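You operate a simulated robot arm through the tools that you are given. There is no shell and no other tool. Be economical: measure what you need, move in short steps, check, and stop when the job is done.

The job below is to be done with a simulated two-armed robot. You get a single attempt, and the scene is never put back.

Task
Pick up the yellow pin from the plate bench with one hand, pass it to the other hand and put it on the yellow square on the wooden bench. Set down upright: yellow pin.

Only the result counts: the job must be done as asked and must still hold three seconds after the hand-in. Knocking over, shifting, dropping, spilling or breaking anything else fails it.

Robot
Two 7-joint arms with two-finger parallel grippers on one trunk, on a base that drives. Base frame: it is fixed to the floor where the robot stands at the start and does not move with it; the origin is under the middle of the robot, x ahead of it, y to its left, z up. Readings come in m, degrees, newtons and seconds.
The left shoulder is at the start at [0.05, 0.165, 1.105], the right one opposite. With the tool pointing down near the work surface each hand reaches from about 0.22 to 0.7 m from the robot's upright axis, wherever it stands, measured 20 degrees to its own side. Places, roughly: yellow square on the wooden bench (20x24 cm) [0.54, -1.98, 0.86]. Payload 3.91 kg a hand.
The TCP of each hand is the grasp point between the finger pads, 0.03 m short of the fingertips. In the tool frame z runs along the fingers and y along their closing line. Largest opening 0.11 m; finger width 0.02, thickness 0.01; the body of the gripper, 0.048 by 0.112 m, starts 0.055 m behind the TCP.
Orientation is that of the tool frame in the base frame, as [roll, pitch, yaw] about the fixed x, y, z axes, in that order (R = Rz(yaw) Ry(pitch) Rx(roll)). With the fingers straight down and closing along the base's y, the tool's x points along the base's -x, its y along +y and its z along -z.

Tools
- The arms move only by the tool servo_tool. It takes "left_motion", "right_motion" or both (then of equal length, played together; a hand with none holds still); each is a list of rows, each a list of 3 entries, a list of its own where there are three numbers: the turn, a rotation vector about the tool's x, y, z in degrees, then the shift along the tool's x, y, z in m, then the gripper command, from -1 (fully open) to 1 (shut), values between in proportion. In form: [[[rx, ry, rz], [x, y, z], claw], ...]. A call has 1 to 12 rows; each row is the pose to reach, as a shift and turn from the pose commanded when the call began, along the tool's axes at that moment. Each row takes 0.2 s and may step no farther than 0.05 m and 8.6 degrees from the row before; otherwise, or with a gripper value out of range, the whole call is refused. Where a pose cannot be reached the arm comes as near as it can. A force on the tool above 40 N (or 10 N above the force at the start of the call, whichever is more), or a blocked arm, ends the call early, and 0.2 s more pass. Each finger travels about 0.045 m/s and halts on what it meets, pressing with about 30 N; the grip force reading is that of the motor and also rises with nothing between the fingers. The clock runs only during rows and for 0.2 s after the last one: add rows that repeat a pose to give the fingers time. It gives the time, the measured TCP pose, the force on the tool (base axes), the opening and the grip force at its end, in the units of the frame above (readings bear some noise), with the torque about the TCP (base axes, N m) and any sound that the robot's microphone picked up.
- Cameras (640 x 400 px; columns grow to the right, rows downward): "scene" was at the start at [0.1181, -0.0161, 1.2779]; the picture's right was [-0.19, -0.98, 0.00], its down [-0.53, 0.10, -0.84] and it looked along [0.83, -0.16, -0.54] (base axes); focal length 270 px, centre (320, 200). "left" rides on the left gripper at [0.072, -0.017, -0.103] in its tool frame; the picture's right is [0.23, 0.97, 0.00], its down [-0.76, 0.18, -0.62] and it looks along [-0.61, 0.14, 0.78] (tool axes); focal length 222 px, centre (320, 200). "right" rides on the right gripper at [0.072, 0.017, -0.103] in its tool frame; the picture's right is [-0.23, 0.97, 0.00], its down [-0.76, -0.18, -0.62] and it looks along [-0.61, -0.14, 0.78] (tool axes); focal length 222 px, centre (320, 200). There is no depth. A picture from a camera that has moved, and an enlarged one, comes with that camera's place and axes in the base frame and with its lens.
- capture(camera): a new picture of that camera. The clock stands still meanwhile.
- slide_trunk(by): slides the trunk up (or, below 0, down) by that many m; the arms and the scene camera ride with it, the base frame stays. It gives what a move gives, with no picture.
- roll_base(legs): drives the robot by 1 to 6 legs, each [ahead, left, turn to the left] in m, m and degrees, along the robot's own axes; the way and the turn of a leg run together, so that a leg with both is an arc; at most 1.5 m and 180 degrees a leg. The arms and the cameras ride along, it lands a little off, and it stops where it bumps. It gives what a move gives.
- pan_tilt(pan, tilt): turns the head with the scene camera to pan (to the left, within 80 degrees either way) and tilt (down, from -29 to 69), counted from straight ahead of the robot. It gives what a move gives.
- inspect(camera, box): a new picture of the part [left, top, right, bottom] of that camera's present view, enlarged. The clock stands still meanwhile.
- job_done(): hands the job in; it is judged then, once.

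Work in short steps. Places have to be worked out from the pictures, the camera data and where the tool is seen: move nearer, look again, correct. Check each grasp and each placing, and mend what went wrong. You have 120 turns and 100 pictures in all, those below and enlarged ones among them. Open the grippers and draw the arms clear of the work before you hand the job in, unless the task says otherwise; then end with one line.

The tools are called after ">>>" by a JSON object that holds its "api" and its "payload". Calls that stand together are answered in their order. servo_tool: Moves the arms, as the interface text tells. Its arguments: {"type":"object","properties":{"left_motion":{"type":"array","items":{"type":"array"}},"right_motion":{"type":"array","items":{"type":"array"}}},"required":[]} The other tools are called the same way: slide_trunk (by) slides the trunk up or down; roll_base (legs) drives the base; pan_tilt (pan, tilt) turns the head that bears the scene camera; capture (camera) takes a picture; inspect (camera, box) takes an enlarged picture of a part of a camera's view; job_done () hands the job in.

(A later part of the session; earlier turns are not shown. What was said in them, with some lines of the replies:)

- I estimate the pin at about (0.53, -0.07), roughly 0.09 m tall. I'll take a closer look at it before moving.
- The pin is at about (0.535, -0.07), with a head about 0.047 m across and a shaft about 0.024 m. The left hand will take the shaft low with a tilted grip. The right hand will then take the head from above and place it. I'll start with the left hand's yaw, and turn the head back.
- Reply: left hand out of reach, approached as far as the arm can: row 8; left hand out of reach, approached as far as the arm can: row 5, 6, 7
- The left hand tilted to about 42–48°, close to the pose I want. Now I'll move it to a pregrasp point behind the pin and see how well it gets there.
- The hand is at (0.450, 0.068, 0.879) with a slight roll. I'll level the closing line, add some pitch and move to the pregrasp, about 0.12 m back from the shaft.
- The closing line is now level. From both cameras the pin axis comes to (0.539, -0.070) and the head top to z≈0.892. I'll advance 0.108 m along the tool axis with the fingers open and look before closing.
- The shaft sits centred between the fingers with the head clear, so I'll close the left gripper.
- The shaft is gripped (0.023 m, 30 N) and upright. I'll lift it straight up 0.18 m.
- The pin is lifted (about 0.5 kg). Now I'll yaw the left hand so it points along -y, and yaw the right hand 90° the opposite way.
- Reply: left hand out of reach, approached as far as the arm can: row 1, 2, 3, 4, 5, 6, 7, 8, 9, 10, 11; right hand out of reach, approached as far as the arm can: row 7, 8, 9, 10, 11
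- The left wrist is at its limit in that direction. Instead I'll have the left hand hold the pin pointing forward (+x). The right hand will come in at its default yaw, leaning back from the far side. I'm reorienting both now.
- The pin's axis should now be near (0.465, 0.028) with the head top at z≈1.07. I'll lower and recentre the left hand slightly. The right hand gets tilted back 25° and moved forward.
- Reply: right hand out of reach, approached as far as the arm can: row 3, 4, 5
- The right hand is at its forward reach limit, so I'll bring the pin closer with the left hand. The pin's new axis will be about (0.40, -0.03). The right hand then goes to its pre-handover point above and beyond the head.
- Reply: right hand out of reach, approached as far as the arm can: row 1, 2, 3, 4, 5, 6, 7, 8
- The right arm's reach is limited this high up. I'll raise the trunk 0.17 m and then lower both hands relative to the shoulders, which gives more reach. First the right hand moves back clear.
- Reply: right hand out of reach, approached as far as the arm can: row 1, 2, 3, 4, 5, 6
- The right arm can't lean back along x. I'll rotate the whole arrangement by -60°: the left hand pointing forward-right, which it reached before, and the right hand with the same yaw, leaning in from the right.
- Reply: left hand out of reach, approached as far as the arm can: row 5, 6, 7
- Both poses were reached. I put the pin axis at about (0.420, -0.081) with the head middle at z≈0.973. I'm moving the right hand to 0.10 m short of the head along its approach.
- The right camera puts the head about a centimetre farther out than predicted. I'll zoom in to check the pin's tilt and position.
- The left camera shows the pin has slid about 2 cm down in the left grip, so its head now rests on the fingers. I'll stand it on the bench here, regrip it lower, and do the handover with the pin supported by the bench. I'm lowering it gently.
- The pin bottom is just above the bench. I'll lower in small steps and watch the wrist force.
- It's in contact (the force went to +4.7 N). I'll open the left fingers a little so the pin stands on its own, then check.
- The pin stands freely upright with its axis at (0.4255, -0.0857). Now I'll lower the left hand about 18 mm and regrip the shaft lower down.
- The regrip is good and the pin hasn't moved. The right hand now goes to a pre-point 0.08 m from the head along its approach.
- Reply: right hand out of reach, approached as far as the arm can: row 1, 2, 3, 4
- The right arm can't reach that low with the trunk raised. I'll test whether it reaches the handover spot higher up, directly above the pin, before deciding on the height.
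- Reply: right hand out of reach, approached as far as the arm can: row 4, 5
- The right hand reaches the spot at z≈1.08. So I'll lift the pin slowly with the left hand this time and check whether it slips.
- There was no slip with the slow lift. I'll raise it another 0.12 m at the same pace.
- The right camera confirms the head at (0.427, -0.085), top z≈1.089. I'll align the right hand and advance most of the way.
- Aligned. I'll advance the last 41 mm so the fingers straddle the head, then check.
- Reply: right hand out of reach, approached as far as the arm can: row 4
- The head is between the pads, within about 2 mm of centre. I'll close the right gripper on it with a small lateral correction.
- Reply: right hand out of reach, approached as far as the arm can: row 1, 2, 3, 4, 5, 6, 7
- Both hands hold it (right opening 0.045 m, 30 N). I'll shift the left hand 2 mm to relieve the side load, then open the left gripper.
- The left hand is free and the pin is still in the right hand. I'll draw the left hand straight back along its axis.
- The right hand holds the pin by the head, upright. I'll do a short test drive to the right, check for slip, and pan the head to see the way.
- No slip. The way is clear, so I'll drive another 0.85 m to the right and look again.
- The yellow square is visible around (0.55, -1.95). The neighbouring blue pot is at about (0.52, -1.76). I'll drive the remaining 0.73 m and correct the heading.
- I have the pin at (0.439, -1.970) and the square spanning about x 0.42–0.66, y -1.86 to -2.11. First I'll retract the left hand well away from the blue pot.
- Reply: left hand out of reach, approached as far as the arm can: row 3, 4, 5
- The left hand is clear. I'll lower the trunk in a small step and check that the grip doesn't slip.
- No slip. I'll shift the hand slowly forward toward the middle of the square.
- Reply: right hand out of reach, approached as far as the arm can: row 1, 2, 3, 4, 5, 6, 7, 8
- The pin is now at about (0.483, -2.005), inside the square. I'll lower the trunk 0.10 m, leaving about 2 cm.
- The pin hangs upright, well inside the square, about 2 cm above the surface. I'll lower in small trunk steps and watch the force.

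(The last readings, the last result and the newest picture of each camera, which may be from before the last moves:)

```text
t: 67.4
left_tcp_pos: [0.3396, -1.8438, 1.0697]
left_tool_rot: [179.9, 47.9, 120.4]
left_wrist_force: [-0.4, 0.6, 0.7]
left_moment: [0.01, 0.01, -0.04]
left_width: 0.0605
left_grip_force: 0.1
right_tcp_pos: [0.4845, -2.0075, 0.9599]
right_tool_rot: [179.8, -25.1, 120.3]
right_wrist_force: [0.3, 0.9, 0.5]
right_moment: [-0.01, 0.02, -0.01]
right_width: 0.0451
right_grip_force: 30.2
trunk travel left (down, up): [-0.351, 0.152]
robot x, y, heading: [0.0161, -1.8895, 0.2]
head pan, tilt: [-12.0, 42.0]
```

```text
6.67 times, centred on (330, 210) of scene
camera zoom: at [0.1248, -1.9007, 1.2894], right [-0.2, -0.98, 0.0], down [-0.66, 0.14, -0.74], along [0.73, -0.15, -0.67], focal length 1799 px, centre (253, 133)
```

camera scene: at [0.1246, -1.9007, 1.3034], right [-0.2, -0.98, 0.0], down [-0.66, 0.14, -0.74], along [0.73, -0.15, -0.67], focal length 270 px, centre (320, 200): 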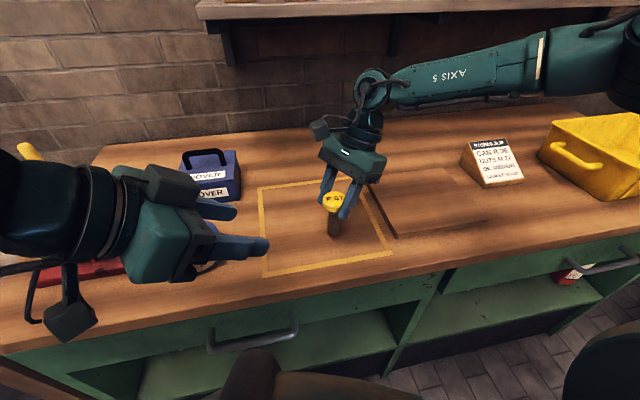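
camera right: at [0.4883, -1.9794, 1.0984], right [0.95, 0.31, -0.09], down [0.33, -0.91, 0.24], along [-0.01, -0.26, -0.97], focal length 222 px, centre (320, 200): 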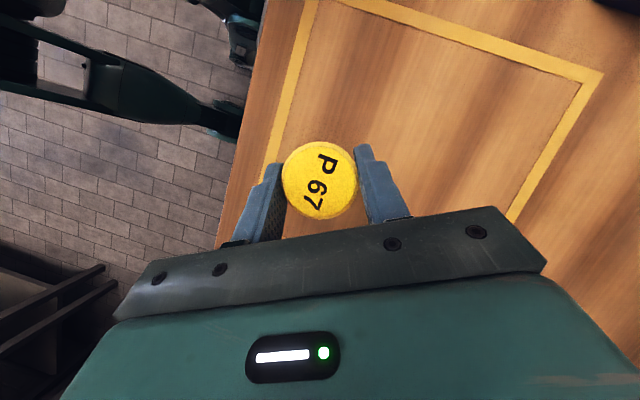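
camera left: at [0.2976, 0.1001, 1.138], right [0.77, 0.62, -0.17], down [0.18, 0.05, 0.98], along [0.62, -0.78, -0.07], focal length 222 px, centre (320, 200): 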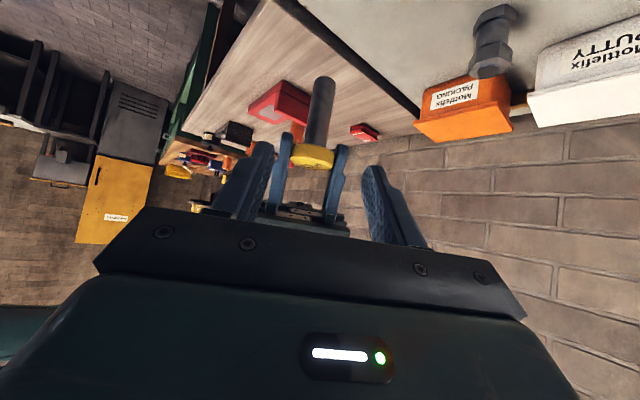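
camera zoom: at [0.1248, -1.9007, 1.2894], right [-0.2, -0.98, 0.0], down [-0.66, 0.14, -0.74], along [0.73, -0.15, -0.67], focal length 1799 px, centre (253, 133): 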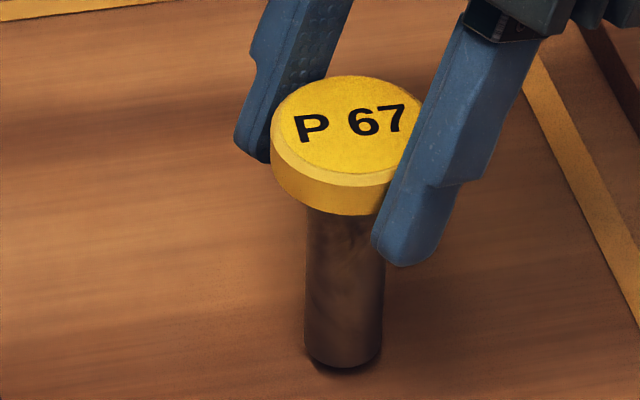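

There's still a small gap. I'm continuing in 3 mm steps.

>>> {"api": "slide_trunk", "payload": {"by": -0.003}}

>>> {"api": "slide_trunk", "payload": {"by": -0.003}}

>>> {"api": "inspect", "payload": {"camera": "scene", "box": [290, 180, 370, 240]}}

```text
t: 67.9
left_tcp_pos: [0.3396, -1.8456, 1.0671]
left_tool_rot: [179.9, 47.9, 120.3]
left_wrist_force: [-0.2, 0.2, 0.4]
left_moment: [-0.01, -0.01, -0.02]
left_width: 0.0604
left_grip_force: 0.0
right_tcp_pos: [0.4853, -2.0082, 0.9567]
right_tool_rot: [179.8, -25.1, 120.2]
right_wrist_force: [-0.1, 0.3, -0.7]
right_moment: [-0.07, -0.02, 0.02]
right_width: 0.0451
right_grip_force: 29.8
trunk travel left (down, up): [-0.348, 0.155]
robot x, y, heading: [0.0098, -1.8874, 0.2]
head pan, tilt: [-12.0, 42.0]
```

```text
t: 68.5
left_tcp_pos: [0.3407, -1.8434, 1.0637]
left_tool_rot: [179.9, 47.9, 120.5]
left_wrist_force: [0.0, 0.2, -0.1]
left_moment: [-0.01, 0.01, -0.02]
left_width: 0.0602
left_grip_force: 0.0
right_tcp_pos: [0.486, -2.0074, 0.953]
right_tool_rot: [179.8, -25.0, 120.3]
right_wrist_force: [-0.4, -0.4, 0.1]
right_moment: [0.01, -0.01, 0.01]
right_width: 0.0449
right_grip_force: 30.5
trunk travel left (down, up): [-0.345, 0.158]
robot x, y, heading: [0.0141, -1.8822, 0.3]
head pan, tilt: [-12.0, 42.0]
```

```text
6.67 times, centred on (330, 210) of scene
camera zoom: at [0.1248, -1.9007, 1.2834], right [-0.2, -0.98, 0.0], down [-0.66, 0.14, -0.74], along [0.73, -0.15, -0.67], focal length 1799 px, centre (253, 133)
```

zoom: 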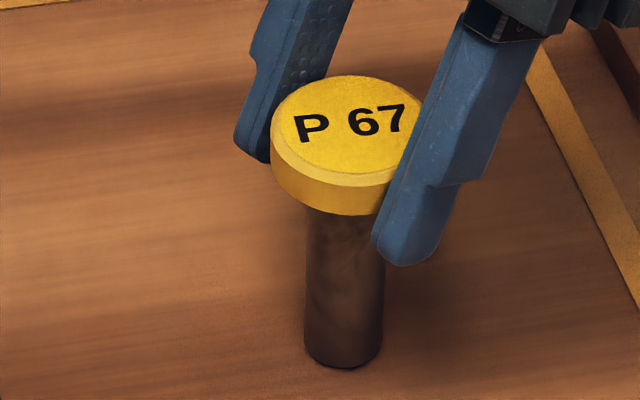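

The gap is nearly closed. I'm taking 2 mm steps until contact shows.

>>> {"api": "slide_trunk", "payload": {"by": -0.002}}

>>> {"api": "inspect", "payload": {"camera": "scene", "box": [290, 180, 370, 240]}}

```text
t: 69.0
left_tcp_pos: [0.3399, -1.8448, 1.0624]
left_tool_rot: [179.9, 47.9, 120.2]
left_wrist_force: [-0.3, -1.0, -0.1]
left_moment: [-0.02, -0.05, -0.02]
left_width: 0.0607
left_grip_force: 0.0
right_tcp_pos: [0.4857, -2.0085, 0.9523]
right_tool_rot: [179.7, -25.1, 120.3]
right_wrist_force: [-0.9, -2.0, 4.1]
right_moment: [-0.26, 0.16, 0.05]
right_width: 0.0449
right_grip_force: 29.8
trunk travel left (down, up): [-0.343, 0.16]
robot x, y, heading: [0.0104, -1.8857, -0.1]
head pan, tilt: [-12.0, 42.0]
```

```text
6.67 times, centred on (330, 210) of scene
camera zoom: at [0.1241, -1.9008, 1.2816], right [-0.2, -0.98, 0.0], down [-0.65, 0.14, -0.74], along [0.73, -0.15, -0.67], focal length 1799 px, centre (253, 133)
```

zoom: 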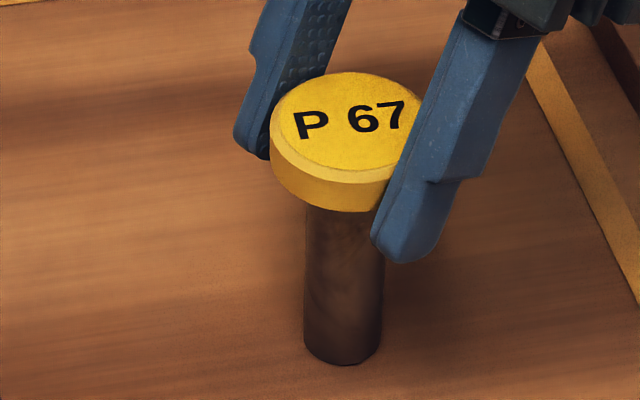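

Contact: the force is +4.1 N and the pin is upright. I'll open the right gripper gradually.

>>> {"api": "servo_tool", "payload": {"right_motion": [[[0, 0, 0], [0, 0, 0], 0.1], [[0, 0, 0], [0, 0, 0], 0], [[0, 0, 0], [0, 0, 0], -0.2], [[0, 0, 0], [0, 0, 0], -0.5], [[0, 0, 0], [0, 0, 0], -0.8], [[0, 0, 0], [0, 0, 0], -0.8]]}}

>>> {"api": "inspect", "payload": {"camera": "scene", "box": [280, 170, 380, 245]}}

```text
t: 70.4
left_tcp_pos: [0.3404, -1.8435, 1.0615]
left_tool_rot: [179.9, 47.9, 120.4]
left_wrist_force: [-0.5, 0.7, -0.2]
left_moment: [0.03, -0.05, -0.04]
left_width: 0.0604
left_grip_force: 0.1
right_tcp_pos: [0.4853, -2.0082, 0.9502]
right_tool_rot: [179.8, -25.1, 120.3]
right_wrist_force: [-0.1, -0.8, 0.6]
right_moment: [0.01, 0.02, 0.01]
right_width: 0.099
right_grip_force: 0.0
trunk travel left (down, up): [-0.343, 0.16]
robot x, y, heading: [0.0101, -1.8835, 0.2]
head pan, tilt: [-12.0, 42.0]
```

```text
5.33 times, centred on (330, 208) of scene
camera zoom: at [0.1245, -1.9006, 1.2815], right [-0.2, -0.98, 0.0], down [-0.66, 0.14, -0.74], along [0.73, -0.15, -0.67], focal length 1439 px, centre (267, 160)
```

zoom: 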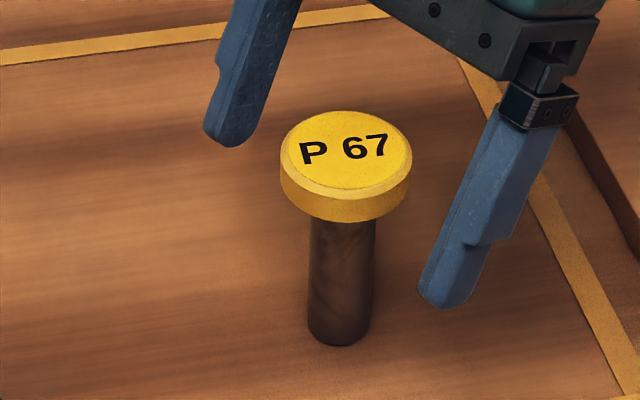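

Released, and the pin stands upright on its own. I'll withdraw the right hand back along its axis.

>>> {"api": "servo_tool", "payload": {"right_motion": [[[0, 0, 0], [0, 0, -0.015], -0.8], [[0, 0, 0], [0, 0, -0.04], -0.8], [[0, 0, 0], [0, 0, -0.07], -0.8], [[0, 0, 0], [0, 0, -0.1], -0.8], [[0, 0, 0], [0, 0, -0.13], -1]], "left_motion": [[[0, 0, 0], [0, 0, 0], -0.2], [[0, 0, 0], [0, 0, 0], -0.5], [[0, 0, 0], [0, 0, 0], -0.7], [[0, 0, 0], [0, 0, 0], -0.7], [[0, 0, 0], [0, 0, 0], -0.7]]}}

>>> {"api": "slide_trunk", "payload": {"by": 0.12}}

>>> {"api": "capture", "payload": {"camera": "scene"}}

```text
t: 71.6
left_tcp_pos: [0.3393, -1.8433, 1.0622]
left_tool_rot: [179.8, 47.9, 120.3]
left_wrist_force: [0.0, 0.2, 0.3]
left_moment: [-0.03, -0.01, -0.02]
left_width: 0.0934
left_grip_force: 0.1
right_tcp_pos: [0.5149, -2.054, 1.0678]
right_tool_rot: [179.8, -25.0, 120.4]
right_wrist_force: [1.2, -0.8, 0.3]
right_moment: [-0.01, 0.0, -0.01]
right_width: 0.11
right_grip_force: 0.0
trunk travel left (down, up): [-0.343, 0.16]
robot x, y, heading: [0.0107, -1.8841, 0.4]
head pan, tilt: [-12.0, 42.0]
```

```text
t: 73.1
left_tcp_pos: [0.3401, -1.8436, 1.1814]
left_tool_rot: [179.8, 48.0, 120.4]
left_wrist_force: [-0.9, -0.6, 0.5]
left_moment: [-0.01, -0.03, 0.01]
left_width: 0.0934
left_grip_force: 0.0
right_tcp_pos: [0.5139, -2.0548, 1.1876]
right_tool_rot: [179.7, -25.1, 120.3]
right_wrist_force: [0.1, 1.0, -0.1]
right_moment: [0.0, -0.01, 0.01]
right_width: 0.1098
right_grip_force: 0.0
trunk travel left (down, up): [-0.463, 0.04]
robot x, y, heading: [0.0121, -1.8857, 0.5]
head pan, tilt: [-12.0, 42.0]
```

```text
32 pictures are left
camera scene: at [0.1246, -1.9006, 1.4014], right [-0.2, -0.98, 0.0], down [-0.66, 0.14, -0.74], along [0.73, -0.15, -0.67], focal length 270 px, centre (320, 200)
```

scene: 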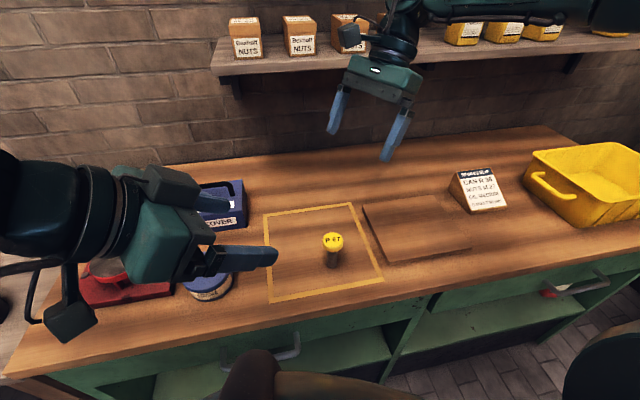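

The pin stands upright inside the square and both hands are clear. I'll check that the shelf items near the right wrist are undisturbed.

>>> {"api": "inspect", "payload": {"camera": "scene", "box": [220, 0, 460, 150]}}

```text
2.67 times, centred on (340, 75) of scene
camera zoom: at [0.1246, -1.9006, 1.4014], right [-0.2, -0.98, 0.0], down [-0.66, 0.14, -0.74], along [0.73, -0.15, -0.67], focal length 720 px, centre (267, 533)
```

zoom: 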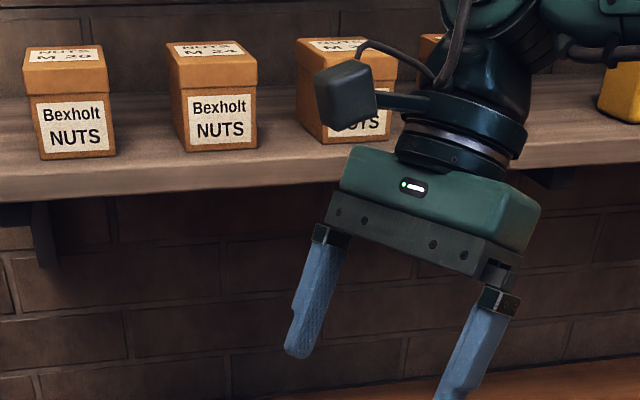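

Nothing on the shelf has been disturbed, so I'm handing the job in.

>>> {"api": "job_done", "payload": {}}

```text
The job is handed in.
```

The yellow pin went from the left hand to the right hand and now stands upright inside the yellow square on the wooden bench. Both grippers are open and drawn clear.
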